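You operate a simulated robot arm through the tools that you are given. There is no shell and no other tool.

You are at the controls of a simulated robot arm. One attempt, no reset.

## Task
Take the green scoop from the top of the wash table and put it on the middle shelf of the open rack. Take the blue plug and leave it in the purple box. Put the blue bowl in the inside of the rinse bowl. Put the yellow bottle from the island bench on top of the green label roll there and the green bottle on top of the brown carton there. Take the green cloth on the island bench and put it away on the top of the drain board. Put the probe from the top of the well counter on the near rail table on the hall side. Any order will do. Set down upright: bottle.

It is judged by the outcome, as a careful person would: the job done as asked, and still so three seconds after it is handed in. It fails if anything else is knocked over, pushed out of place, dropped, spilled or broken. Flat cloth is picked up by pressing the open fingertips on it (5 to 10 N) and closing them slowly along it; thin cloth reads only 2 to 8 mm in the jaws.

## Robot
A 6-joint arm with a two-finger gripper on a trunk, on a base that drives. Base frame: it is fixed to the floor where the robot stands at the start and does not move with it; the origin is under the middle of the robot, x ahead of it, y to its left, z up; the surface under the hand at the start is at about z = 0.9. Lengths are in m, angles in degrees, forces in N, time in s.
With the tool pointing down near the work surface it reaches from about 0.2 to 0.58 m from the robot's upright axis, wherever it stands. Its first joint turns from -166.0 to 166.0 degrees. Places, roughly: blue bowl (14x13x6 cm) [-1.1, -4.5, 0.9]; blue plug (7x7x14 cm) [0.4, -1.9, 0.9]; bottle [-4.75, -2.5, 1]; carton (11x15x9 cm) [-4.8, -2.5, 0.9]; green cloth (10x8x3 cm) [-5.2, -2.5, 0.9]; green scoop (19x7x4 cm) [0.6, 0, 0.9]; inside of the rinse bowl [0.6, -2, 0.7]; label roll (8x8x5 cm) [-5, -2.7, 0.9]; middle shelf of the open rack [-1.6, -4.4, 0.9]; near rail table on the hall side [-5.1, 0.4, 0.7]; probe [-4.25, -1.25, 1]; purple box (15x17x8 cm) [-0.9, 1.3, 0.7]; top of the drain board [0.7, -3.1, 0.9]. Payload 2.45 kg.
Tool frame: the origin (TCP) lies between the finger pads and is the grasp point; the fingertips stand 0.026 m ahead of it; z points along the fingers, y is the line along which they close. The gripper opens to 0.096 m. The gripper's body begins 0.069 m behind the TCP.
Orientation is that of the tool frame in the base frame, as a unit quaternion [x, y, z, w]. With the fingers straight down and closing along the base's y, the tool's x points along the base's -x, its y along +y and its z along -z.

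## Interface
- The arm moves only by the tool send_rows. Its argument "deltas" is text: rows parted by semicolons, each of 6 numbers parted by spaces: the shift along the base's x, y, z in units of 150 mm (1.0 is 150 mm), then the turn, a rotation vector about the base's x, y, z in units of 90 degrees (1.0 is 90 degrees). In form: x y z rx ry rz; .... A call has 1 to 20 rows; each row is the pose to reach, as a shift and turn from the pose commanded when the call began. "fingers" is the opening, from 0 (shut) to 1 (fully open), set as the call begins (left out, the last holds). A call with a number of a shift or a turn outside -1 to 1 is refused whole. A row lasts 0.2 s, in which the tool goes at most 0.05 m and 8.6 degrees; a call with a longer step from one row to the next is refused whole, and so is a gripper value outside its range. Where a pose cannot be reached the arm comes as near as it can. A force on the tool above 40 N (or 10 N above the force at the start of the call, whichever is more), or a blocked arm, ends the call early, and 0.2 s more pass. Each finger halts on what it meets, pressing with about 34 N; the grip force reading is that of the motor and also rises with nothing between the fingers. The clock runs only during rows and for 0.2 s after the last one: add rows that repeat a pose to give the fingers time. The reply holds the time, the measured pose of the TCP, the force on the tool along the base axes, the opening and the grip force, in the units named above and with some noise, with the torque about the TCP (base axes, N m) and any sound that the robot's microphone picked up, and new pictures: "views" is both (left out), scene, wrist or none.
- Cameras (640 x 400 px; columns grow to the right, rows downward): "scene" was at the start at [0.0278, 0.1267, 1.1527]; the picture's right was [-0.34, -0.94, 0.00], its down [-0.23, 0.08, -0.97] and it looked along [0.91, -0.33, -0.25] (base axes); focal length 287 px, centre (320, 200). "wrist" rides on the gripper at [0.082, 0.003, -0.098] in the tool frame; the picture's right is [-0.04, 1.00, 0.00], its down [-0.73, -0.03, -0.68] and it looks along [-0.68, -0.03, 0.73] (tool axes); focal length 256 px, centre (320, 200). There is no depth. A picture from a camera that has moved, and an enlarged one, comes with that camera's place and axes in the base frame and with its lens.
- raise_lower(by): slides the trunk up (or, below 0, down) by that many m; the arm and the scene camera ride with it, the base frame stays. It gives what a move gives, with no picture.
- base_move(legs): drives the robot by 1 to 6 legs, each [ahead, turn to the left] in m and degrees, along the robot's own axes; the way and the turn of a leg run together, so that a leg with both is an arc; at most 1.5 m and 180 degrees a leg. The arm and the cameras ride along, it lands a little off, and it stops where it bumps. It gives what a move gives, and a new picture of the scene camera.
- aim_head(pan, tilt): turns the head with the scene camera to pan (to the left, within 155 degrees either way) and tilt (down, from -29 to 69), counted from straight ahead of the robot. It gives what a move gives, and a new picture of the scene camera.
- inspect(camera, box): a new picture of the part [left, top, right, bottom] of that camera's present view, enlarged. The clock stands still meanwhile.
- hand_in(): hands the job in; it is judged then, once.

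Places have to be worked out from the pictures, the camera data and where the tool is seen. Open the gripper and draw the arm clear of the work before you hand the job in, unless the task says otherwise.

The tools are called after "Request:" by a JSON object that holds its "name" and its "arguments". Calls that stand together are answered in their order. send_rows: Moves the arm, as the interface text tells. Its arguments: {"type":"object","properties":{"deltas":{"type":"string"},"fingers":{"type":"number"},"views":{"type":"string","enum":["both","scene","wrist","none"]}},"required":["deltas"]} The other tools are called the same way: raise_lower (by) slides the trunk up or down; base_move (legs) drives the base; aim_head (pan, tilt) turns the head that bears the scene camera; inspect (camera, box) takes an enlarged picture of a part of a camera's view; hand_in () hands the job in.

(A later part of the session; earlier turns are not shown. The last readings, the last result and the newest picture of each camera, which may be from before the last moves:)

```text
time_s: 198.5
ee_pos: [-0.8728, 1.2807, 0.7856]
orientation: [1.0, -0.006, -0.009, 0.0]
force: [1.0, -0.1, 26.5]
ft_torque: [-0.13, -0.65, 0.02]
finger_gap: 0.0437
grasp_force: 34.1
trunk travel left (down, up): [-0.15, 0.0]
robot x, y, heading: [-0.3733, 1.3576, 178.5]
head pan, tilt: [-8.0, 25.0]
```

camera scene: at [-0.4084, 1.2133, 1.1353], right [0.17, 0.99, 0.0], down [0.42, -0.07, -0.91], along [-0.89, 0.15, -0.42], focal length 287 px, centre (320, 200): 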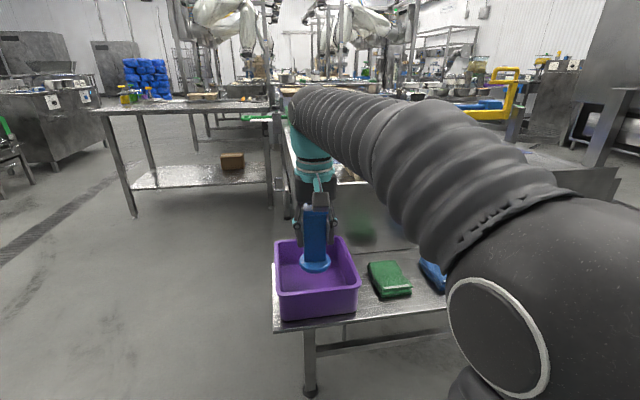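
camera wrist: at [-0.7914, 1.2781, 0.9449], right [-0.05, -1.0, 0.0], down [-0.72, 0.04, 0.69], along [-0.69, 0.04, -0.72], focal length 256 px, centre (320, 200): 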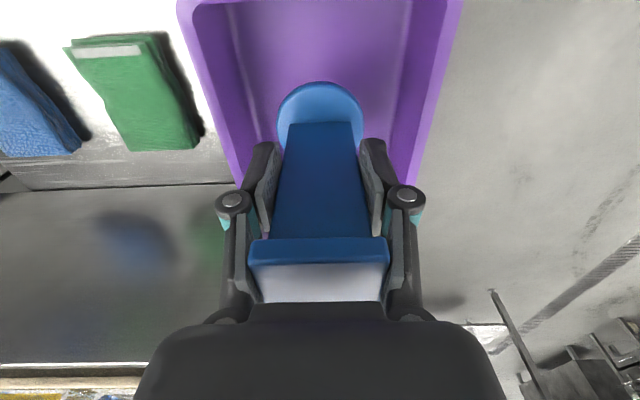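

There's 26 N of contact, so the plug's base is on the box floor. I'll ease up 2 mm and release.

Request:
{"name": "send_rows", "arguments": {"deltas": "0 0 0.013 0 0 0; 0 0 0.013 0 0 0", "views": "none"}}

Request:
{"name": "send_rows", "arguments": {"deltas": "0 0 0 0 0 0; 0 0 0 0 0 0; 0 0 0 0 0 0", "fingers": 0.75}}

```text
time_s: 199.1
ee_pos: [-0.8738, 1.2808, 0.7847]
orientation: [1.0, -0.006, -0.007, 0.0]
force: [0.3, 1.3, 17.3]
ft_torque: [-0.09, -0.29, -0.01]
finger_gap: 0.0435
grasp_force: 33.6
trunk travel left (down, up): [-0.15, 0.0]
robot x, y, heading: [-0.3723, 1.3567, 178.6]
head pan, tilt: [-8.0, 25.0]
```

```text
time_s: 199.9
ee_pos: [-0.8745, 1.2801, 0.7852]
orientation: [1.0, -0.006, -0.007, -0.001]
force: [-0.3, -0.1, 0.1]
ft_torque: [-0.03, -0.02, -0.01]
finger_gap: 0.0721
grasp_force: 0.1
trunk travel left (down, up): [-0.15, 0.0]
robot x, y, heading: [-0.3716, 1.3576, 178.6]
head pan, tilt: [-8.0, 25.0]
camera scene: at [-0.4083, 1.2133, 1.1353], right [0.17, 0.99, 0.0], down [0.42, -0.07, -0.91], along [-0.89, 0.15, -0.42], focal length 287 px, centre (320, 200)
camera wrist: at [-0.7923, 1.2773, 0.8816], right [-0.05, -1.0, 0.0], down [-0.72, 0.04, 0.69], along [-0.69, 0.04, -0.72], focal length 256 px, centre (320, 200)
```

scene: 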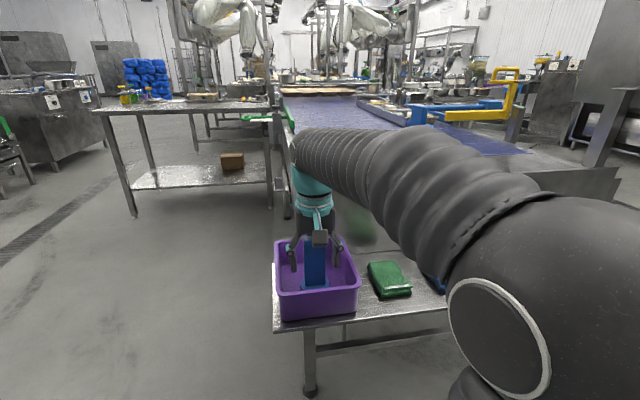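
wrist: 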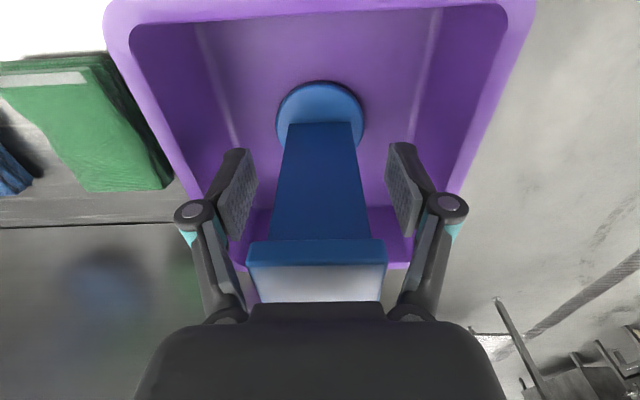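

The plug stands in the box. I'll open slightly more and lift straight up.

Request:
{"name": "send_rows", "arguments": {"deltas": "0 0 0 0 0 0; 0 0 0.15 0 0 0; 0 0 0.3 0 0 0; 0 0 0.5 0 0 0; 0 0 0.7 0 0 0; 0 0 0.9 0 0 0; 0 0 1 0 0 0; 0 0 1 0 0 0", "fingers": 0.86}}

```text
time_s: 201.7
ee_pos: [-0.8744, 1.2806, 0.935]
orientation: [1.0, -0.006, -0.006, -0.001]
force: [-0.3, -0.5, -0.9]
ft_torque: [-0.01, -0.04, 0.01]
finger_gap: 0.0827
grasp_force: 0.0
trunk travel left (down, up): [-0.15, 0.0]
robot x, y, heading: [-0.3729, 1.3567, 178.6]
head pan, tilt: [-8.0, 25.0]
camera scene: at [-0.4083, 1.2133, 1.1353], right [0.17, 0.99, 0.0], down [0.42, -0.07, -0.91], along [-0.89, 0.15, -0.42], focal length 287 px, centre (320, 200)
camera wrist: at [-0.7931, 1.2776, 1.033], right [-0.05, -1.0, 0.0], down [-0.72, 0.04, 0.69], along [-0.69, 0.04, -0.72], focal length 256 px, centre (320, 200)
```

scene: 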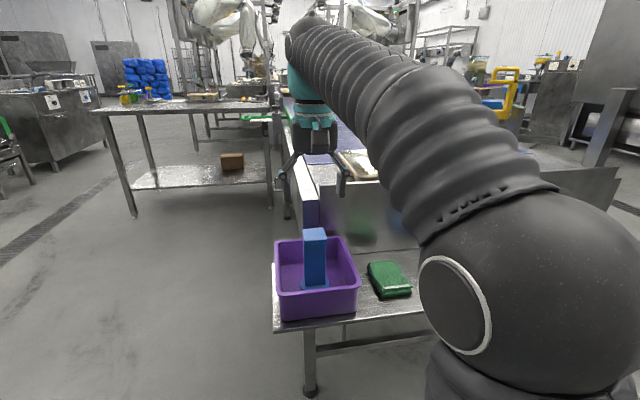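
wrist: 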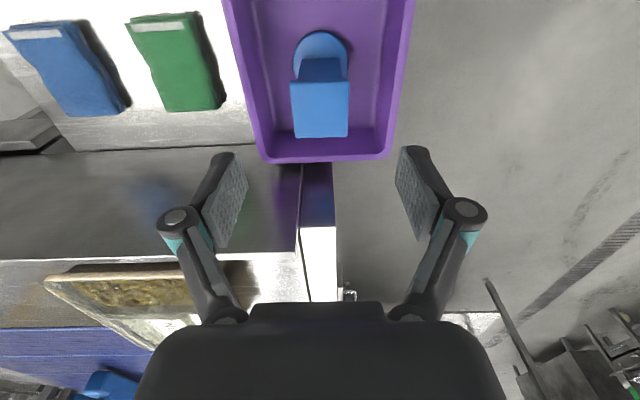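

The plug stands in the purple box. I'll retract the arm and then drive toward the western part of the room.

Request:
{"name": "send_rows", "arguments": {"deltas": "0 0 0.2 0 0 0; 0.2 0 0.4 0 0 0; 0.5 0.1 0.4 0 0 0; 0.8 0.2 0.4 0 0 0; 1 0.3 0.4 0 0 0; 1 0.3 0.4 0 0 0", "fingers": 0.5, "views": "none"}}

Request:
{"name": "base_move", "arguments": {"legs": [[-0.25, 0], [0, 90], [1.5, 0], [0.38, 0], [0, -90]]}}

Request:
{"name": "aim_head", "arguments": {"pan": 10, "tilt": 12}}

```text
time_s: 203.1
ee_pos: [-0.7249, 1.3247, 0.9968]
orientation: [1.0, -0.006, -0.007, -0.001]
force: [0.6, 0.1, 0.3]
ft_torque: [0.02, -0.04, 0.01]
finger_gap: 0.048
grasp_force: 0.0
trunk travel left (down, up): [-0.15, 0.0]
robot x, y, heading: [-0.3751, 1.3589, 178.7]
head pan, tilt: [-8.0, 25.0]
```

```text
time_s: 221.3
ee_pos: [-0.6102, -0.5125, 0.9963]
orientation: [1.0, -0.028, -0.007, -0.002]
force: [0.1, 0.7, 0.8]
ft_torque: [0.03, -0.01, -0.03]
finger_gap: 0.0477
grasp_force: 0.1
trunk travel left (down, up): [-0.15, 0.0]
robot x, y, heading: [-0.2547, -0.4937, 176.1]
head pan, tilt: [-8.0, 25.0]
camera scene: at [-0.3001, -0.6377, 1.1353], right [0.21, 0.98, 0.0], down [0.41, -0.09, -0.91], along [-0.89, 0.19, -0.42], focal length 287 px, centre (320, 200)
```

scene: 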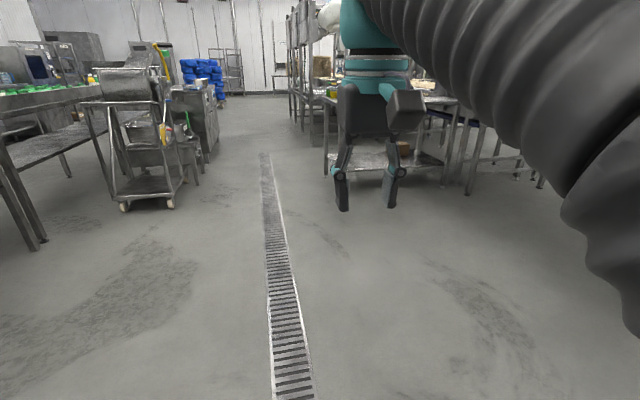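

```text
time_s: 222.1
ee_pos: [-0.61, -0.5123, 0.995]
orientation: [1.0, -0.028, -0.007, -0.001]
force: [0.5, -0.5, -0.8]
ft_torque: [-0.01, -0.02, -0.01]
finger_gap: 0.0478
grasp_force: 0.0
trunk travel left (down, up): [-0.15, 0.0]
robot x, y, heading: [-0.2572, -0.4941, 176.0]
head pan, tilt: [10.0, 12.0]
camera scene: at [-0.3027, -0.6665, 1.1564], right [-0.1, 0.99, 0.0], down [0.21, 0.02, -0.98], along [-0.97, -0.1, -0.21], focal length 287 px, centre (320, 200)
```

scene: 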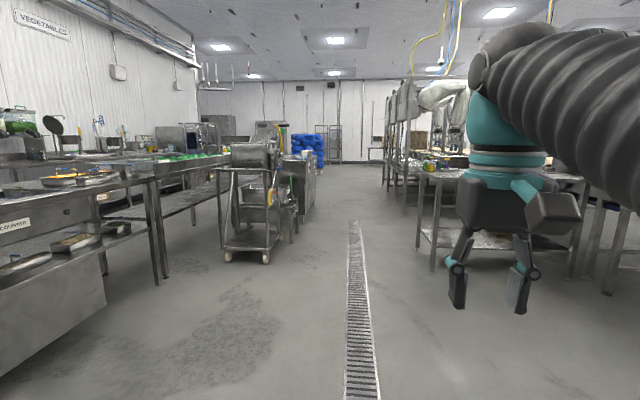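

Request:
{"name": "inspect", "arguments": {"camera": "scene", "box": [100, 100, 340, 250]}}

Request:
{"name": "inspect", "arguments": {"camera": "scene", "box": [330, 90, 490, 190]}}

```text
2.67 times, centred on (220, 175) of scene
camera zoom: at [-0.3027, -0.6665, 1.1564], right [-0.1, 0.99, 0.0], down [0.21, 0.02, -0.98], along [-0.97, -0.1, -0.21], focal length 765 px, centre (587, 267)
```

zoom: 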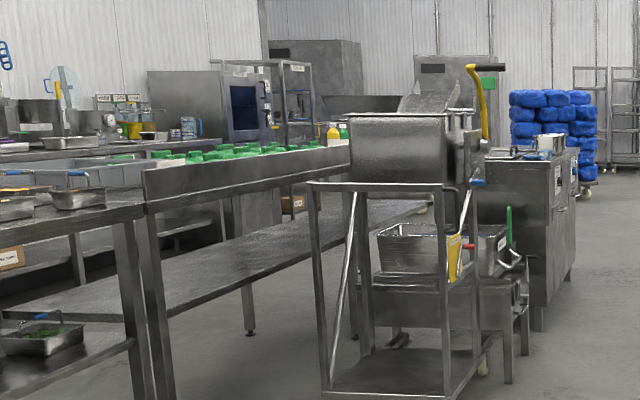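

```text
4.00 times, centred on (410, 140) of scene
camera zoom: at [-0.3027, -0.6665, 1.1564], right [-0.1, 0.99, 0.0], down [0.21, 0.02, -0.98], along [-0.97, -0.1, -0.21], focal length 1148 px, centre (-40, 440)
```

zoom: 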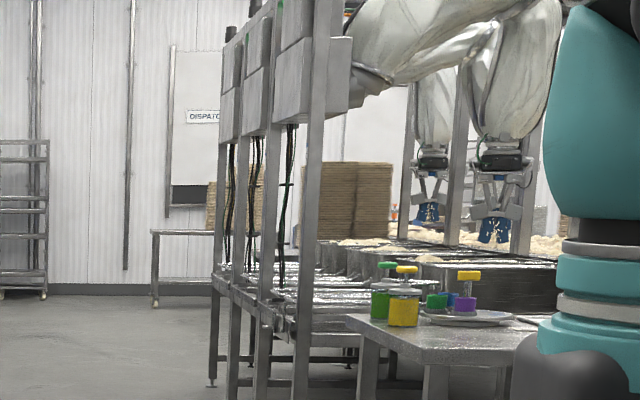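

The yellow and green bottles are visible far off near (-4.75, -2.6). I'll drive west along the drain and look again.

Request:
{"name": "base_move", "arguments": {"legs": [[0, 5], [1.5, 0], [1.5, 0]]}}

Request:
{"name": "aim_head", "arguments": {"pan": 40, "tilt": 15}}

Request:
{"name": "aim_head", "arguments": {"pan": 0, "tilt": 15}}

Request:
{"name": "aim_head", "arguments": {"pan": -35, "tilt": 15}}

```text
time_s: 237.1
ee_pos: [-3.6158, -0.6416, 0.9961]
orientation: [1.0, 0.025, -0.007, 0.0]
force: [-1.0, -0.9, -0.6]
ft_torque: [-0.01, 0.02, 0.03]
finger_gap: 0.0478
grasp_force: 0.0
trunk travel left (down, up): [-0.15, 0.0]
robot x, y, heading: [-3.2651, -0.5866, -178.0]
head pan, tilt: [10.0, 12.0]
camera scene: at [-3.2932, -0.7605, 1.1565], right [-0.21, 0.98, 0.0], down [0.2, 0.04, -0.98], along [-0.96, -0.2, -0.21], focal length 287 px, centre (320, 200)
```

scene: 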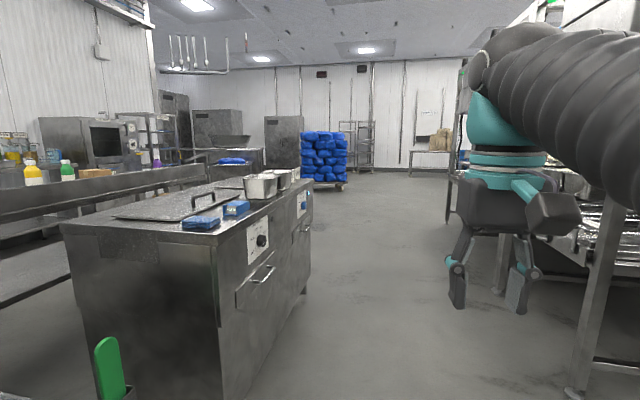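

```text
time_s: 238.1
ee_pos: [-3.6156, -0.6411, 0.9951]
orientation: [1.0, 0.025, -0.007, -0.001]
force: [0.4, 0.6, -0.8]
ft_torque: [0.02, 0.02, -0.02]
finger_gap: 0.0479
grasp_force: 0.0
trunk travel left (down, up): [-0.15, 0.0]
robot x, y, heading: [-3.2647, -0.5854, -178.1]
head pan, tilt: [40.0, 15.0]
camera scene: at [-3.2714, -0.8035, 1.1516], right [-0.67, 0.74, 0.0], down [0.19, 0.17, -0.97], along [-0.72, -0.65, -0.26], focal length 287 px, centre (320, 200)
```

scene: 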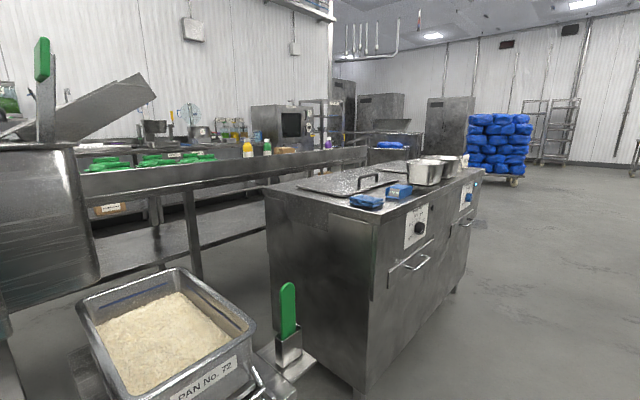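

```text
time_s: 239.2
ee_pos: [-3.6153, -0.6407, 0.9952]
orientation: [1.0, 0.025, -0.008, 0.0]
force: [-0.1, -0.1, -0.4]
ft_torque: [-0.02, -0.02, -0.01]
finger_gap: 0.048
grasp_force: 0.0
trunk travel left (down, up): [-0.15, 0.0]
robot x, y, heading: [-3.2687, -0.5848, -177.9]
head pan, tilt: [0.0, 15.0]
camera scene: at [-3.2953, -0.7445, 1.1516], right [-0.04, 1.0, 0.0], down [0.26, 0.01, -0.97], along [-0.97, -0.04, -0.26], focal length 287 px, centre (320, 200)
```

scene: 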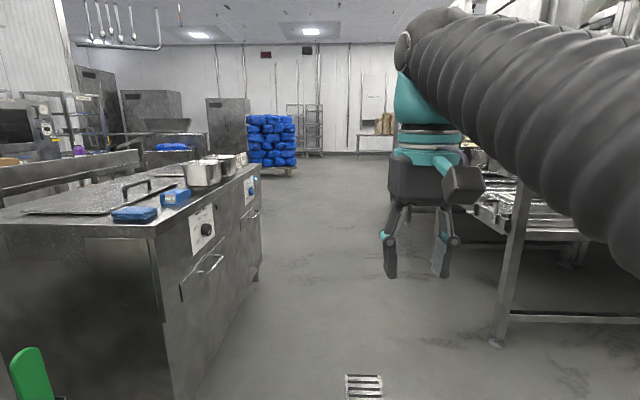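

```text
time_s: 240.2
ee_pos: [-3.617, -0.6394, 0.9951]
orientation: [1.0, 0.025, -0.008, 0.0]
force: [0.1, -0.2, -0.5]
ft_torque: [0.0, -0.01, 0.01]
finger_gap: 0.0481
grasp_force: 0.0
trunk travel left (down, up): [-0.15, 0.0]
robot x, y, heading: [-3.2676, -0.5843, -177.9]
head pan, tilt: [-35.0, 15.0]
camera scene: at [-3.2805, -0.6903, 1.1516], right [0.54, 0.84, 0.0], down [0.22, -0.14, -0.97], along [-0.81, 0.52, -0.26], focal length 287 px, centre (320, 200)
```

scene: 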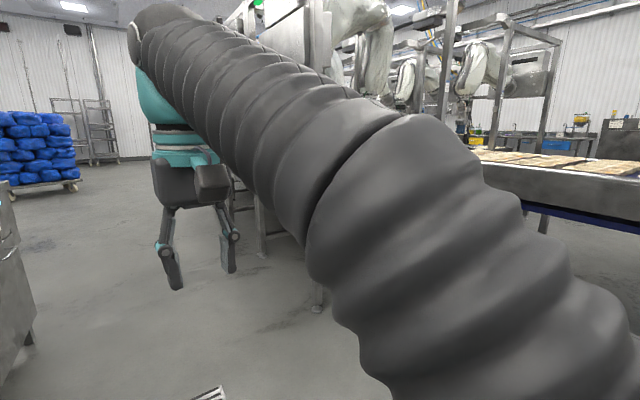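

Request:
{"name": "aim_head", "arguments": {"pan": 20, "tilt": 15}}

Request:
{"name": "inspect", "arguments": {"camera": "scene", "box": [180, 130, 420, 280]}}

Request:
{"name": "inspect", "arguments": {"camera": "scene", "box": [60, 100, 300, 250]}}

```text
time_s: 241.4
ee_pos: [-3.6157, -0.6406, 0.9962]
orientation: [1.0, 0.025, -0.008, 0.0]
force: [-0.7, 0.1, 0.2]
ft_torque: [-0.02, -0.05, 0.02]
finger_gap: 0.0478
grasp_force: 0.1
trunk travel left (down, up): [-0.15, 0.0]
robot x, y, heading: [-3.264, -0.5862, -178.1]
head pan, tilt: [20.0, 15.0]
camera scene: at [-3.2886, -0.776, 1.1516], right [-0.38, 0.93, 0.0], down [0.24, 0.1, -0.97], along [-0.9, -0.36, -0.26], focal length 287 px, centre (320, 200)
```

scene: 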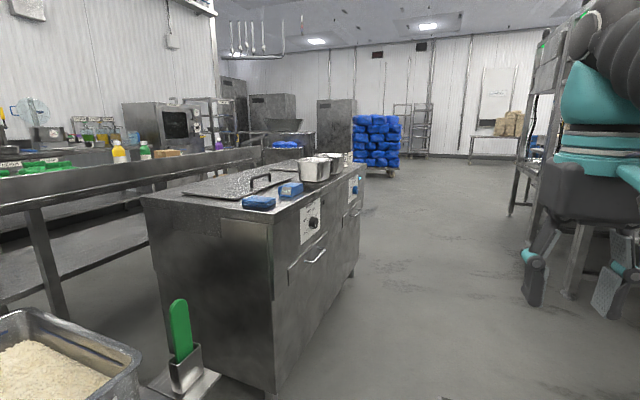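

```text
2.67 times, centred on (300, 205) of scene
camera zoom: at [-3.2886, -0.776, 1.1516], right [-0.38, 0.93, 0.0], down [0.24, 0.1, -0.97], along [-0.9, -0.36, -0.26], focal length 765 px, centre (373, 187)
```

zoom: 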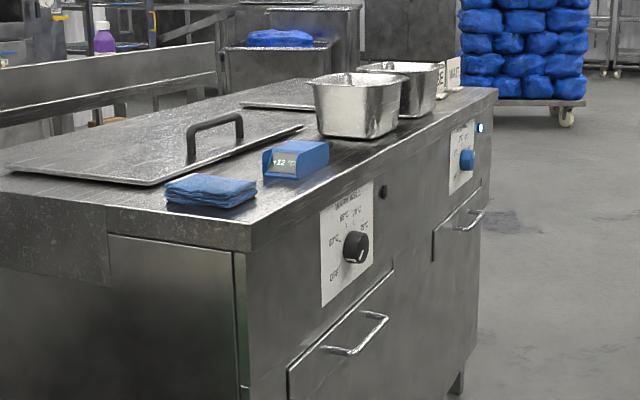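

```text
2.67 times, centred on (180, 175) of scene
camera zoom: at [-3.2886, -0.776, 1.1516], right [-0.38, 0.93, 0.0], down [0.24, 0.1, -0.97], along [-0.9, -0.36, -0.26], focal length 765 px, centre (693, 267)
```

zoom: 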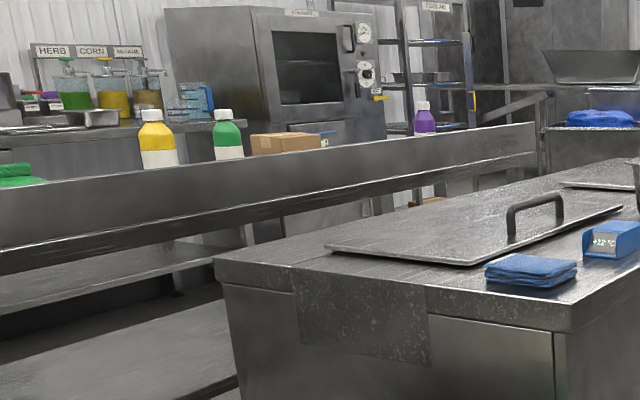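

The probe looks like the blue wedge device with the "+22 °C" display on the well counter. I'll drive west beside the counter, turn to face it, and look around.

Request:
{"name": "base_move", "arguments": {"legs": [[0.95, 0], [0, 88]]}}

Request:
{"name": "aim_head", "arguments": {"pan": 0, "tilt": 25}}

Request:
{"name": "aim_head", "arguments": {"pan": -125, "tilt": 20}}

Request:
{"name": "aim_head", "arguments": {"pan": -155, "tilt": 20}}

```text
time_s: 250.1
ee_pos: [-4.1799, -0.9678, 0.9962]
orientation: [0.707, 0.707, -0.006, 0.004]
force: [-1.1, 0.4, -0.1]
ft_torque: [0.02, 0.02, 0.0]
finger_gap: 0.048
grasp_force: 0.0
trunk travel left (down, up): [-0.15, 0.0]
robot x, y, heading: [-4.2132, -0.6175, -91.0]
head pan, tilt: [20.0, 15.0]
camera scene: at [-4.0269, -0.6466, 1.1516], right [-0.94, -0.33, 0.0], down [-0.09, 0.24, -0.97], along [0.32, -0.91, -0.26], focal length 287 px, centre (320, 200)
```

scene: 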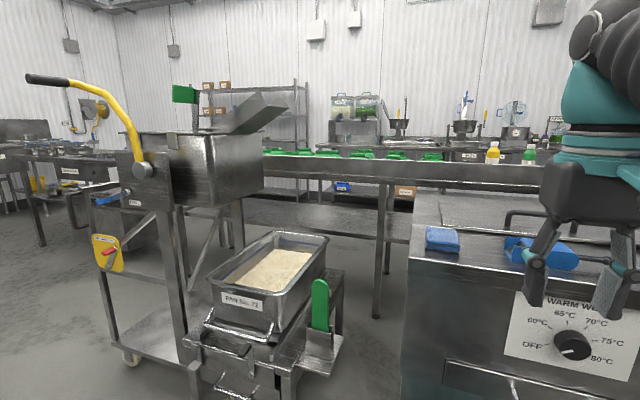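

```text
time_s: 250.9
ee_pos: [-4.1796, -0.9673, 0.9963]
orientation: [0.707, 0.707, -0.006, 0.005]
force: [0.4, -0.3, 0.3]
ft_torque: [0.02, 0.01, 0.0]
finger_gap: 0.0479
grasp_force: 0.0
trunk travel left (down, up): [-0.15, 0.0]
robot x, y, heading: [-4.2171, -0.6165, -90.7]
head pan, tilt: [0.0, 25.0]
camera scene: at [-4.0588, -0.6505, 1.1354], right [-1.0, 0.01, 0.0], down [0.01, 0.42, -0.91], along [-0.01, -0.91, -0.42], focal length 287 px, centre (320, 200)
```

scene: 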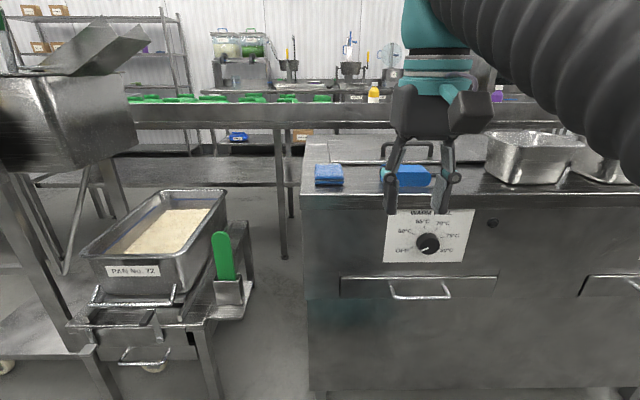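

```text
time_s: 253.0
ee_pos: [-4.1797, -0.9667, 0.9964]
orientation: [0.707, 0.707, -0.005, 0.005]
force: [0.2, 0.2, -0.9]
ft_torque: [-0.03, 0.0, -0.01]
finger_gap: 0.0479
grasp_force: 0.1
trunk travel left (down, up): [-0.15, 0.0]
robot x, y, heading: [-4.2155, -0.6177, -90.8]
head pan, tilt: [-125.0, 20.0]
camera scene: at [-4.1331, -0.5039, 1.1434], right [0.59, 0.81, 0.0], down [0.28, -0.2, -0.94], along [-0.76, 0.55, -0.34], focal length 287 px, centre (320, 200)
```

scene: 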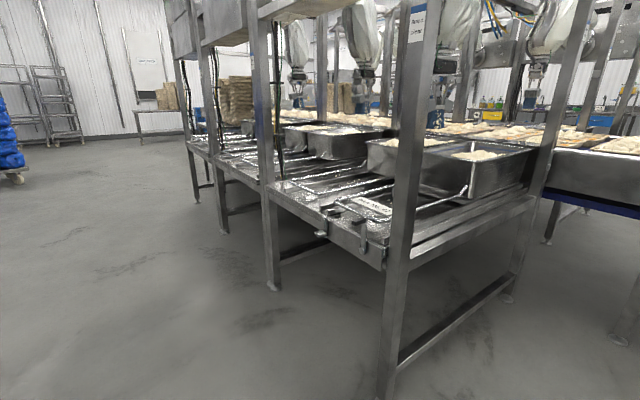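

```text
time_s: 253.9
ee_pos: [-4.1808, -0.9672, 0.9955]
orientation: [0.708, 0.707, -0.006, 0.004]
force: [0.0, -0.8, -0.2]
ft_torque: [-0.01, 0.02, -0.01]
finger_gap: 0.048
grasp_force: 0.1
trunk travel left (down, up): [-0.15, 0.0]
robot x, y, heading: [-4.2164, -0.6153, -91.1]
head pan, tilt: [-154.7, 20.0]
camera scene: at [-4.0962, -0.4736, 1.1434], right [0.91, 0.41, 0.0], down [0.14, -0.31, -0.94], along [-0.39, 0.85, -0.34], focal length 287 px, centre (320, 200)
```

scene: 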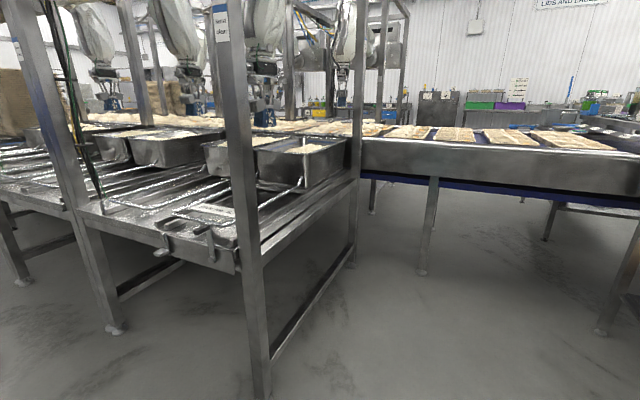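

The probe sits at about (-4.25, -1.23) near the counter's front edge. The near rail-table bay spans x -4.64 to -5.54. I'll drive a bit closer to the well counter and check with the wrist camera.

Request:
{"name": "base_move", "arguments": {"legs": [[0.12, 0]]}}

Request:
{"name": "inspect", "arguments": {"camera": "wrist", "box": [0, 0, 640, 400]}}

Request:
{"name": "aim_head", "arguments": {"pan": -15, "tilt": 25}}

```text
time_s: 255.2
ee_pos: [-4.1804, -1.0865, 0.9948]
orientation: [0.707, 0.707, -0.006, 0.005]
force: [0.2, 0.0, 0.0]
ft_torque: [0.02, -0.01, 0.03]
finger_gap: 0.0479
grasp_force: 0.0
trunk travel left (down, up): [-0.15, 0.0]
robot x, y, heading: [-4.2171, -0.7352, -90.8]
head pan, tilt: [-154.7, 20.0]
camera scene: at [-4.098, -0.5931, 1.1434], right [0.91, 0.42, 0.0], down [0.14, -0.31, -0.94], along [-0.39, 0.85, -0.34], focal length 287 px, centre (320, 200)
```

scene: 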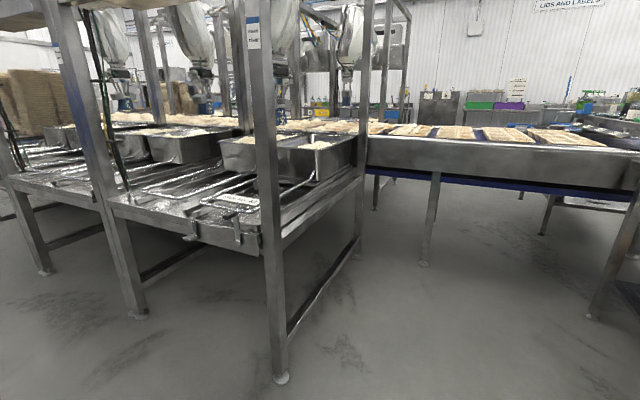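

```text
1.00 times, centred on (320, 200) of wrist (not enlarged: the box is as wide or as high as the picture)
camera zoom: at [-4.1785, -1.0029, 1.0928], right [1.0, -0.04, 0.0], down [-0.03, -0.72, 0.69], along [-0.03, -0.69, -0.72], focal length 256 px, centre (320, 200)
```

zoom: 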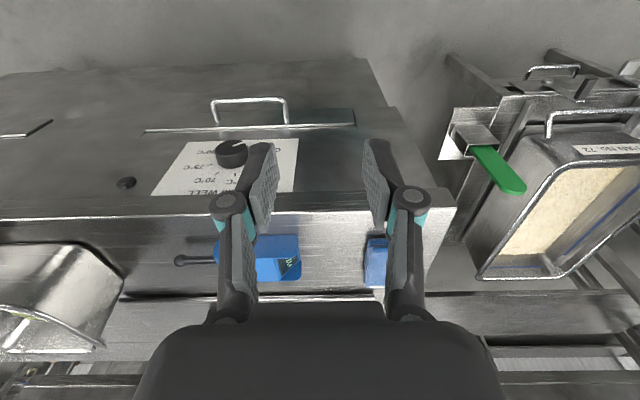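

```text
time_s: 257.4
ee_pos: [-4.1813, -1.0863, 0.9973]
orientation: [0.707, 0.707, -0.005, 0.004]
force: [-0.6, 1.2, -0.7]
ft_torque: [0.01, 0.0, 0.02]
finger_gap: 0.0476
grasp_force: 0.1
trunk travel left (down, up): [-0.15, 0.0]
robot x, y, heading: [-4.2195, -0.7354, -90.6]
head pan, tilt: [-15.0, 25.0]
camera scene: at [-4.0844, -0.7665, 1.1353], right [-0.96, 0.27, 0.0], down [0.12, 0.41, -0.91], along [-0.25, -0.87, -0.42], focal length 287 px, centre (320, 200)
```

scene: 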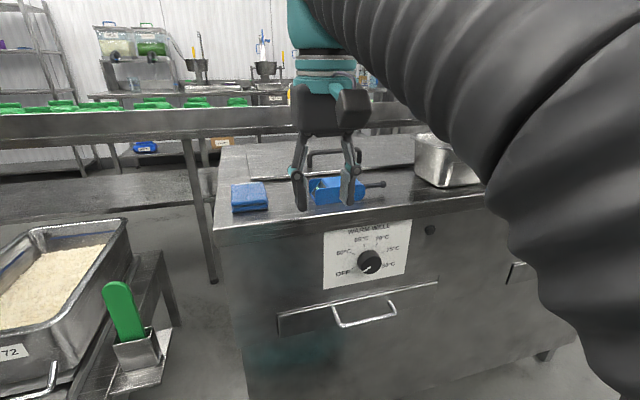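

The probe is a blue body with a dark stem pointing west, lying along x. I'll move the hand nearer for a clearer view.

Request:
{"name": "send_rows", "arguments": {"deltas": "-0.2 -0.1 0 0 0 0; -0.4 -0.2 0 0 0 0; -0.5 -0.3 0 0 0 0; -0.5 -0.3 0 0 0 0", "fingers": 0.8}}

Request:
{"name": "inspect", "arguments": {"camera": "wrist", "box": [200, 150, 440, 300]}}

Request:
{"name": "inspect", "arguments": {"camera": "scene", "box": [270, 130, 430, 230]}}

```text
time_s: 258.4
ee_pos: [-4.2571, -1.1318, 0.9932]
orientation: [0.707, 0.707, -0.006, 0.005]
force: [-0.5, -0.7, -0.2]
ft_torque: [-0.02, 0.02, 0.0]
finger_gap: 0.0768
grasp_force: 0.0
trunk travel left (down, up): [-0.15, 0.0]
robot x, y, heading: [-4.2186, -0.7358, -90.7]
head pan, tilt: [-15.0, 25.0]
camera scene: at [-4.0844, -0.7665, 1.1353], right [-0.96, 0.27, 0.0], down [0.11, 0.41, -0.91], along [-0.25, -0.87, -0.42], focal length 287 px, centre (320, 200)
camera wrist: at [-4.254, -1.0469, 1.0905], right [1.0, -0.04, 0.0], down [-0.03, -0.72, 0.69], along [-0.03, -0.69, -0.72], focal length 256 px, centre (320, 200)
```

scene: 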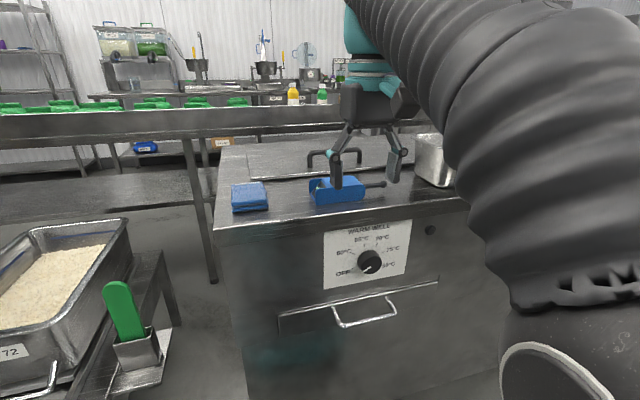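
wrist: 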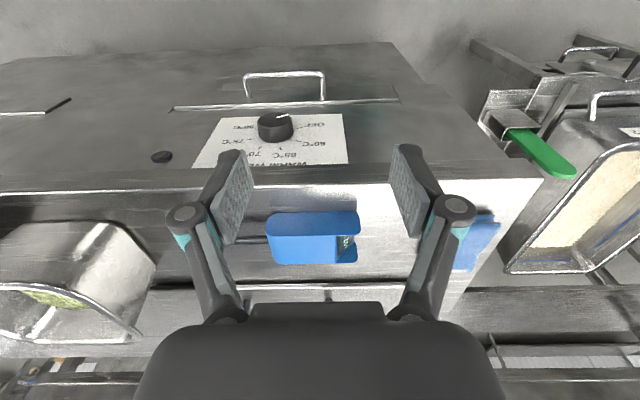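

```text
2.67 times, centred on (320, 225) of wrist
camera zoom: at [-4.254, -1.0469, 1.0905], right [1.0, -0.04, 0.0], down [-0.03, -0.72, 0.69], along [-0.03, -0.69, -0.72], focal length 683 px, centre (320, 133)
```

zoom: 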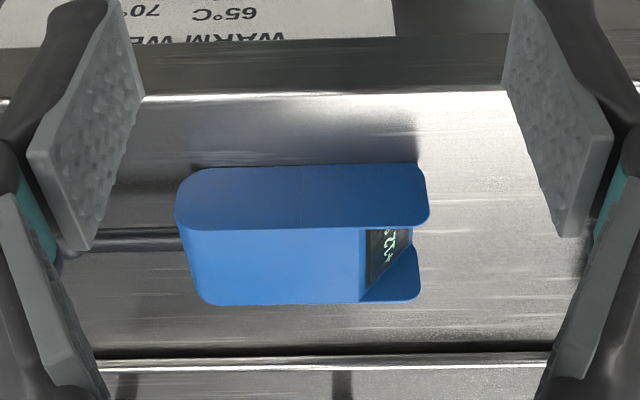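

```text
4.00 times, centred on (350, 180) of scene
camera zoom: at [-4.0844, -0.7665, 1.1353], right [-0.96, 0.27, 0.0], down [0.11, 0.41, -0.91], along [-0.25, -0.87, -0.42], focal length 1148 px, centre (200, 280)
```

zoom: 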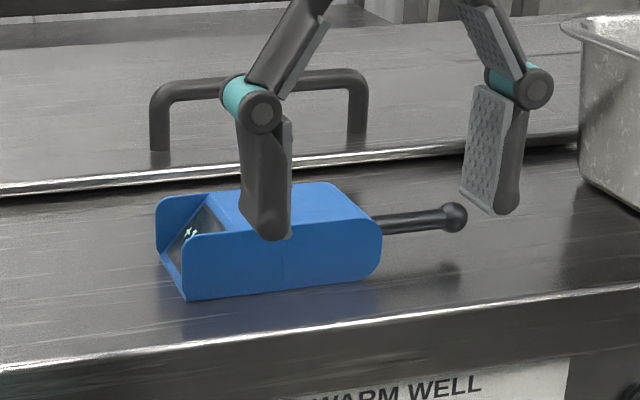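

Cross-checking several views puts the counter top at z ≈ 0.85 and the probe body at about x -4.33 to -4.21, y -1.31 to -1.375, 4 cm tall. I'll drive in 0.13 m and turn the gripper 90° so it closes across the body's short side.

Request:
{"name": "base_move", "arguments": {"legs": [[0.13, 0]]}}

Request:
{"name": "send_rows", "arguments": {"deltas": "0 0 0 0 0 -0.09; 0 0 0 0 0 -0.18; 0 0 0 0 0 -0.27; 0 0 0 0 0 -0.36; 0 0 0 0 0 -0.45; 0 0 0 0 0 -0.54; 0 0 0 0 0 -0.63; 0 0 0 0 0 -0.72; 0 0 0 0 0 -0.81; 0 0 0 0 0 -0.9; 0 0 0 0 0 -0.99; 0 0 0 0 0 -0.99", "fingers": 1}}

```text
time_s: 259.7
ee_pos: [-4.2577, -1.2631, 0.9933]
orientation: [0.707, 0.708, -0.006, 0.005]
force: [0.3, 0.3, 0.4]
ft_torque: [0.02, 0.03, 0.01]
finger_gap: 0.077
grasp_force: 0.1
trunk travel left (down, up): [-0.15, 0.0]
robot x, y, heading: [-4.2207, -0.8676, -90.7]
head pan, tilt: [-15.0, 25.0]
camera scene: at [-4.0861, -0.8985, 1.1353], right [-0.96, 0.27, 0.0], down [0.11, 0.41, -0.91], along [-0.25, -0.87, -0.42], focal length 287 px, centre (320, 200)
```

scene: 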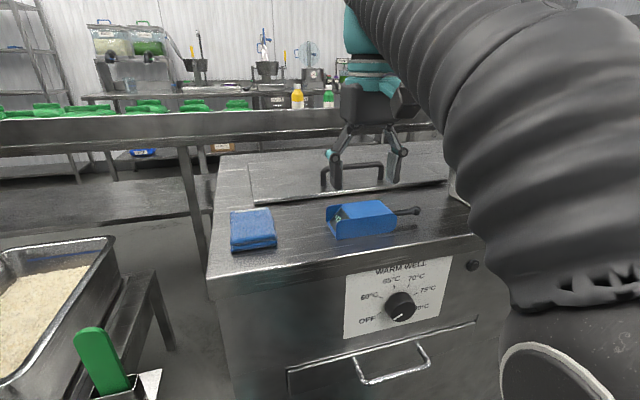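

```text
time_s: 262.3
ee_pos: [-4.2589, -1.2635, 0.9932]
orientation: [1.0, 0.007, -0.007, -0.001]
force: [0.5, 0.1, -0.3]
ft_torque: [0.03, 0.01, 0.0]
finger_gap: 0.096
grasp_force: 0.1
trunk travel left (down, up): [-0.15, 0.0]
robot x, y, heading: [-4.2226, -0.8688, -91.0]
head pan, tilt: [-15.0, 25.0]
camera scene: at [-4.0861, -0.8985, 1.1353], right [-0.96, 0.27, 0.0], down [0.11, 0.41, -0.91], along [-0.25, -0.87, -0.42], focal length 287 px, centre (320, 200)
camera wrist: at [-4.1758, -1.2642, 1.0901], right [-0.03, -1.0, 0.0], down [-0.72, 0.02, 0.69], along [-0.69, 0.02, -0.72], focal length 256 px, centre (320, 200)
```

scene: 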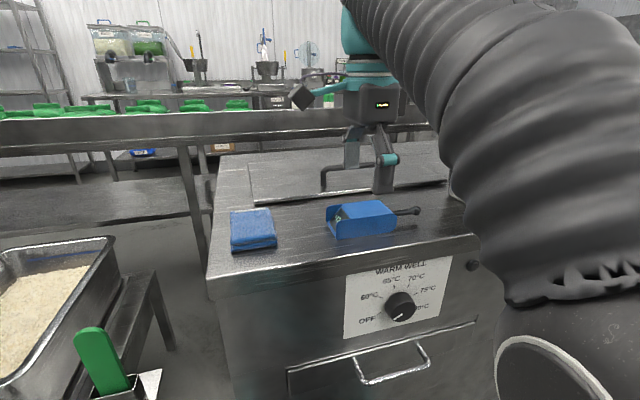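
wrist: 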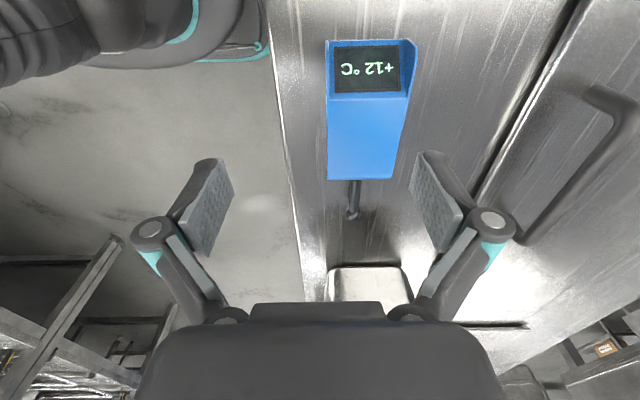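

The view from here puts the probe's centre at about (-4.275, -1.297), with its top at z ≈ 0.907. I'll centre above it and come down partway.

Request:
{"name": "send_rows", "arguments": {"deltas": "-0.05 -0.11 0 0 0 0; -0.107 -0.223 0 0 0 0; -0.107 -0.223 -0.15 0 0 0; -0.107 -0.223 -0.3 0 0 0; -0.107 -0.223 -0.3 0 0 0"}}

Request:
{"name": "inspect", "arguments": {"camera": "wrist", "box": [160, 0, 480, 200]}}

```text
time_s: 263.5
ee_pos: [-4.2736, -1.2965, 0.9487]
orientation: [1.0, 0.008, -0.007, -0.001]
force: [-0.5, -0.1, -0.3]
ft_torque: [0.01, 0.01, 0.04]
finger_gap: 0.096
grasp_force: 0.0
trunk travel left (down, up): [-0.15, 0.0]
robot x, y, heading: [-4.2167, -0.8703, -90.7]
head pan, tilt: [-15.0, 25.0]
camera scene: at [-4.0861, -0.8985, 1.1353], right [-0.96, 0.27, 0.0], down [0.11, 0.41, -0.91], along [-0.25, -0.87, -0.42], focal length 287 px, centre (320, 200)
camera wrist: at [-4.1914, -1.2981, 1.0454], right [-0.02, -1.0, 0.0], down [-0.72, 0.02, 0.69], along [-0.69, 0.02, -0.72], focal length 256 px, centre (320, 200)
```

scene: 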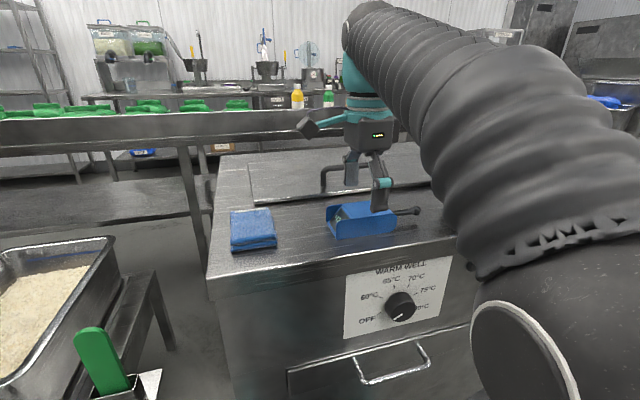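
wrist: 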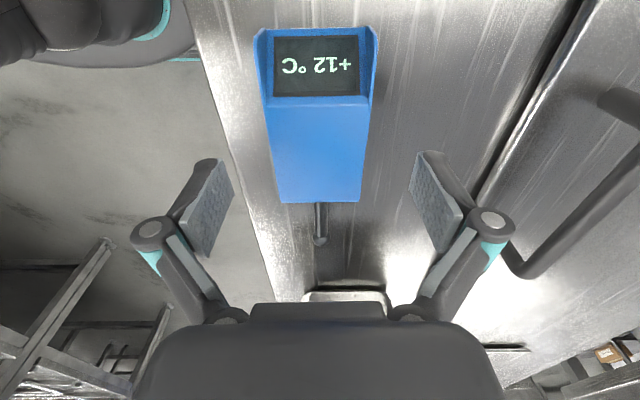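

```text
2.00 times, centred on (320, 100) of wrist
camera zoom: at [-4.1914, -1.2981, 1.0454], right [-0.02, -1.0, 0.0], down [-0.72, 0.02, 0.69], along [-0.69, 0.02, -0.72], focal length 512 px, centre (320, 400)
```

zoom: 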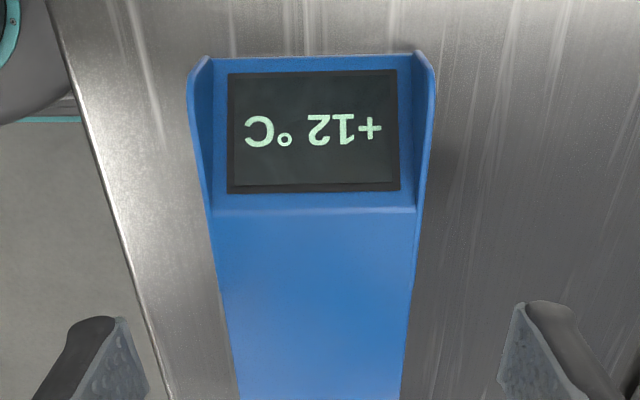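

The probe is well aligned. I'll descend to grasp height, watching for contact.

Request:
{"name": "send_rows", "arguments": {"deltas": "0 0 -0.1 0 0 0; 0 0 -0.2 0 0 0; 0 0 -0.28 0 0 0; 0 0 -0.33 0 0 0; 0 0 -0.33 0 0 0"}}

```text
time_s: 264.7
ee_pos: [-4.2754, -1.2969, 0.8987]
orientation: [1.0, 0.007, -0.006, 0.0]
force: [0.1, 0.5, 0.6]
ft_torque: [0.04, 0.0, 0.0]
finger_gap: 0.0959
grasp_force: 0.0
trunk travel left (down, up): [-0.15, 0.0]
robot x, y, heading: [-4.2216, -0.8701, -90.5]
head pan, tilt: [-15.0, 25.0]
camera scene: at [-4.0861, -0.8985, 1.1353], right [-0.96, 0.27, 0.0], down [0.11, 0.41, -0.91], along [-0.25, -0.87, -0.42], focal length 287 px, centre (320, 200)
camera wrist: at [-4.1921, -1.2972, 0.9954], right [-0.02, -1.0, 0.0], down [-0.72, 0.02, 0.69], along [-0.69, 0.02, -0.72], focal length 256 px, centre (320, 200)
```

scene: 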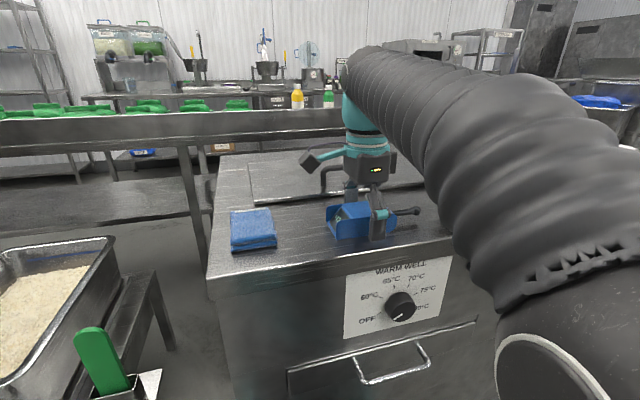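
wrist: 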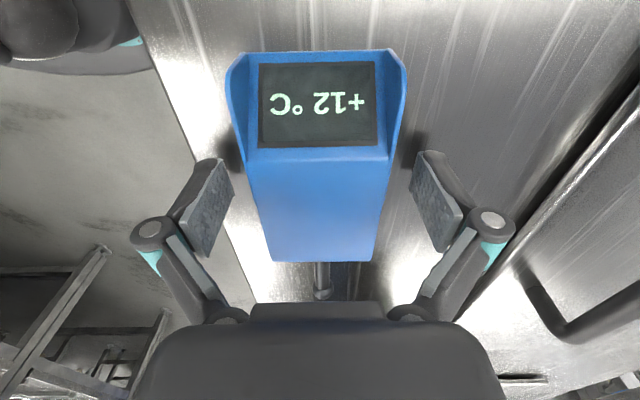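

The fingers straddle the body, so I'll close.

Request:
{"name": "send_rows", "arguments": {"deltas": "0 0 0 0 0 0; 0 0 0 0 0 0; 0 0 0 0 0 0; 0 0 0 0 0 0", "fingers": 0, "views": "wrist"}}

Request:
{"name": "send_rows", "arguments": {"deltas": "0 0 0.1 0 0 0; 0 0 0.2 0 0 0; 0 0 0.35 0 0 0; 0 0 0.5 0 0 0; 0 0 0.64 0 0 0; 0 0 0.64 0 0 0"}}

```text
time_s: 265.2
ee_pos: [-4.2742, -1.2925, 0.9042]
orientation: [1.0, 0.008, -0.008, 0.003]
force: [0.3, 6.2, 20.3]
ft_torque: [0.81, -0.17, 0.07]
finger_gap: 0.0554
grasp_force: 33.8
trunk travel left (down, up): [-0.15, 0.0]
robot x, y, heading: [-4.2192, -0.8717, -90.9]
head pan, tilt: [-15.0, 25.0]
stopped in row 2: the force on the tool passed its limit at 45 N (the readings are from after the stop); the commanded pose is now the measured one
camera wrist: at [-4.1919, -1.2931, 1.0003], right [-0.02, -1.0, 0.0], down [-0.72, 0.02, 0.69], along [-0.69, 0.01, -0.72], focal length 256 px, centre (320, 200)
```

wrist: 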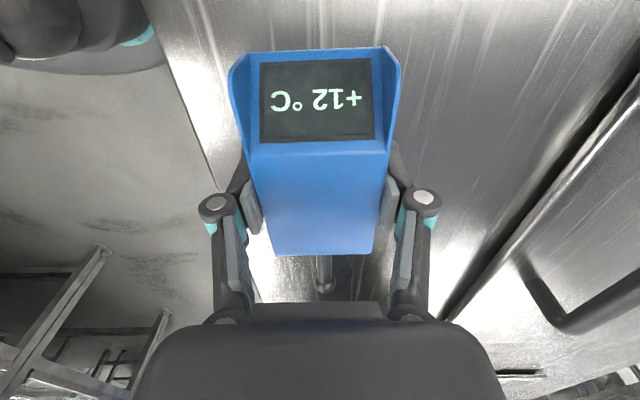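

```text
time_s: 266.6
ee_pos: [-4.2739, -1.2925, 0.9969]
orientation: [1.0, 0.008, -0.007, 0.001]
force: [0.2, 0.7, -0.5]
ft_torque: [-0.04, 0.0, -0.01]
finger_gap: 0.0553
grasp_force: 33.8
trunk travel left (down, up): [-0.15, 0.0]
robot x, y, heading: [-4.2194, -0.8711, -90.7]
head pan, tilt: [-15.0, 25.0]
camera scene: at [-4.0862, -0.8983, 1.1353], right [-0.96, 0.27, 0.0], down [0.11, 0.41, -0.91], along [-0.25, -0.87, -0.42], focal length 287 px, centre (320, 200)
camera wrist: at [-4.192, -1.2948, 1.0938], right [-0.02, -1.0, 0.0], down [-0.72, 0.02, 0.69], along [-0.69, 0.02, -0.72], focal length 256 px, centre (320, 200)
```

scene: 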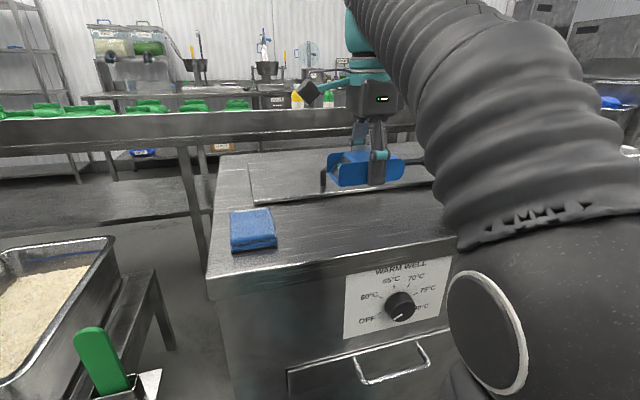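
wrist: 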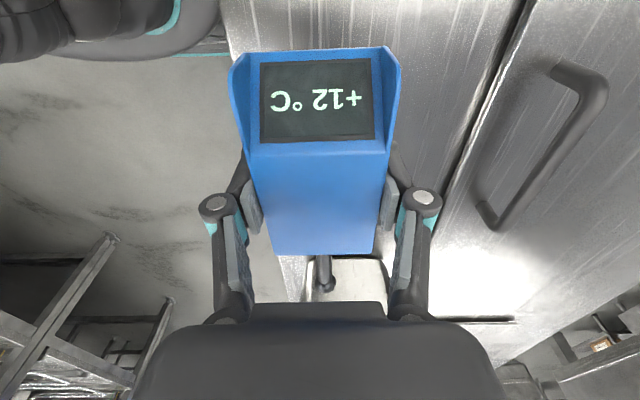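

The probe is lifted. I'll back off, go west along the aisle, and turn to face the rail table.

Request:
{"name": "base_move", "arguments": {"legs": [[-0.3, 0], [0, -90], [0.88, 0], [0, -90]]}}

Request:
{"name": "aim_head", "arguments": {"pan": -5, "tilt": 30}}

```text
time_s: 280.6
ee_pos: [-5.034, -0.1306, 0.9971]
orientation: [-0.003, 1.0, 0.0, 0.007]
force: [0.0, 0.0, -1.0]
ft_torque: [-0.01, 0.01, 0.0]
finger_gap: 0.0553
grasp_force: 33.7
trunk travel left (down, up): [-0.15, 0.0]
robot x, y, heading: [-5.0896, -0.5546, 88.4]
head pan, tilt: [-15.0, 25.0]
camera scene: at [-5.2252, -0.5236, 1.1353], right [0.96, -0.28, 0.0], down [-0.12, -0.41, -0.91], along [0.25, 0.87, -0.42], focal length 287 px, centre (320, 200)
```

scene: 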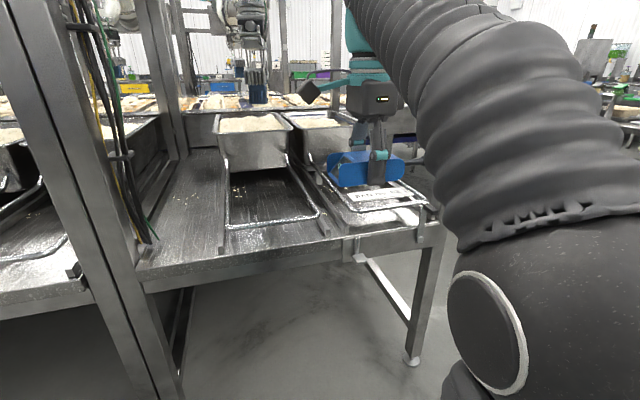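

```text
time_s: 281.4
ee_pos: [-5.0334, -0.1296, 0.9979]
orientation: [-0.004, 1.0, 0.0, 0.008]
force: [0.3, 0.6, -0.7]
ft_torque: [0.03, 0.02, 0.01]
finger_gap: 0.0552
grasp_force: 34.0
trunk travel left (down, up): [-0.15, 0.0]
robot x, y, heading: [-5.0935, -0.5555, 88.7]
head pan, tilt: [-5.0, 30.0]
camera scene: at [-5.2411, -0.5221, 1.1274], right [0.99, -0.11, 0.0], down [-0.05, -0.5, -0.87], along [0.1, 0.86, -0.5], focal length 287 px, centre (320, 200)
```

scene: 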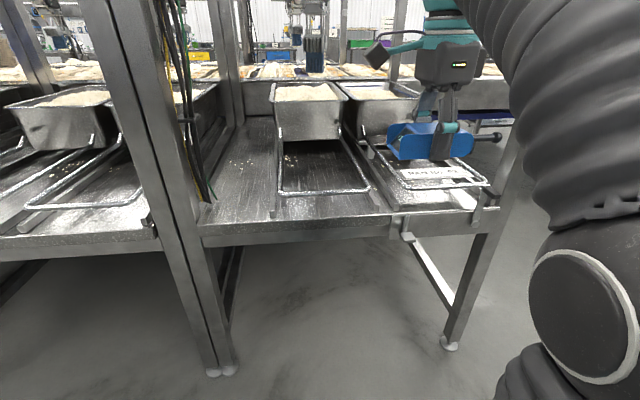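

The bay has two pan slides, and there's a free flat strip on the left at x ≈ -5.50 to -5.28. I'll shift the base west so that strip is straight ahead.

Request:
{"name": "base_move", "arguments": {"legs": [[0, 90], [0.33, 0], [0, -90], [0.12, 0]]}}

Request:
{"name": "aim_head", "arguments": {"pan": 0, "tilt": 35}}

Request:
{"name": "inspect", "arguments": {"camera": "wrist", "box": [0, 0, 640, 400]}}

```text
time_s: 292.1
ee_pos: [-5.3439, -0.0077, 0.9968]
orientation: [0.012, 1.0, 0.0, 0.008]
force: [-0.4, 0.4, -1.9]
ft_torque: [-0.01, 0.04, 0.02]
finger_gap: 0.0551
grasp_force: 34.1
trunk travel left (down, up): [-0.15, 0.0]
robot x, y, heading: [-5.4201, -0.4335, 87.1]
head pan, tilt: [-5.0, 30.0]
camera scene: at [-5.5638, -0.3931, 1.1274], right [0.99, -0.14, 0.0], down [-0.07, -0.5, -0.87], along [0.12, 0.86, -0.5], focal length 287 px, centre (320, 200)
```

scene: 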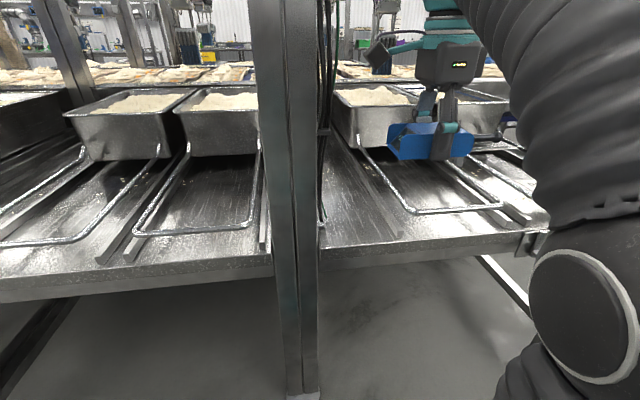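

```text
time_s: 292.8
ee_pos: [-5.3447, -0.0082, 0.9971]
orientation: [0.012, 1.0, 0.0, 0.008]
force: [-0.4, 0.6, -1.3]
ft_torque: [-0.03, 0.0, -0.01]
finger_gap: 0.0553
grasp_force: 34.5
trunk travel left (down, up): [-0.15, 0.0]
robot x, y, heading: [-5.4152, -0.4335, 86.9]
head pan, tilt: [0.0, 35.0]
camera scene: at [-5.5718, -0.3947, 1.1196], right [1.0, -0.05, 0.0], down [-0.03, -0.57, -0.82], along [0.04, 0.82, -0.57], focal length 287 px, centre (320, 200)
```

scene: 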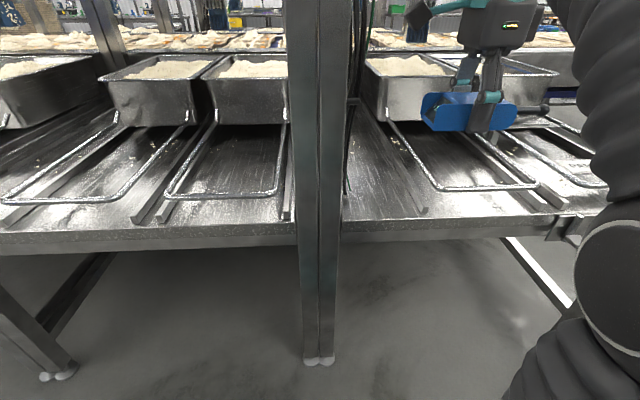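

```text
1.00 times, centred on (320, 200) of wrist (not enlarged: the box is as wide or as high as the picture)
camera zoom: at [-5.4281, -0.0015, 1.0936], right [0.06, 1.0, 0.0], down [0.72, -0.05, 0.69], along [0.69, -0.04, -0.72], focal length 256 px, centre (320, 200)
```

zoom: 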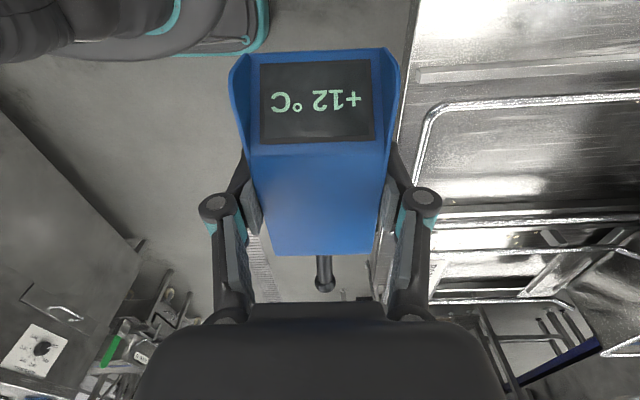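

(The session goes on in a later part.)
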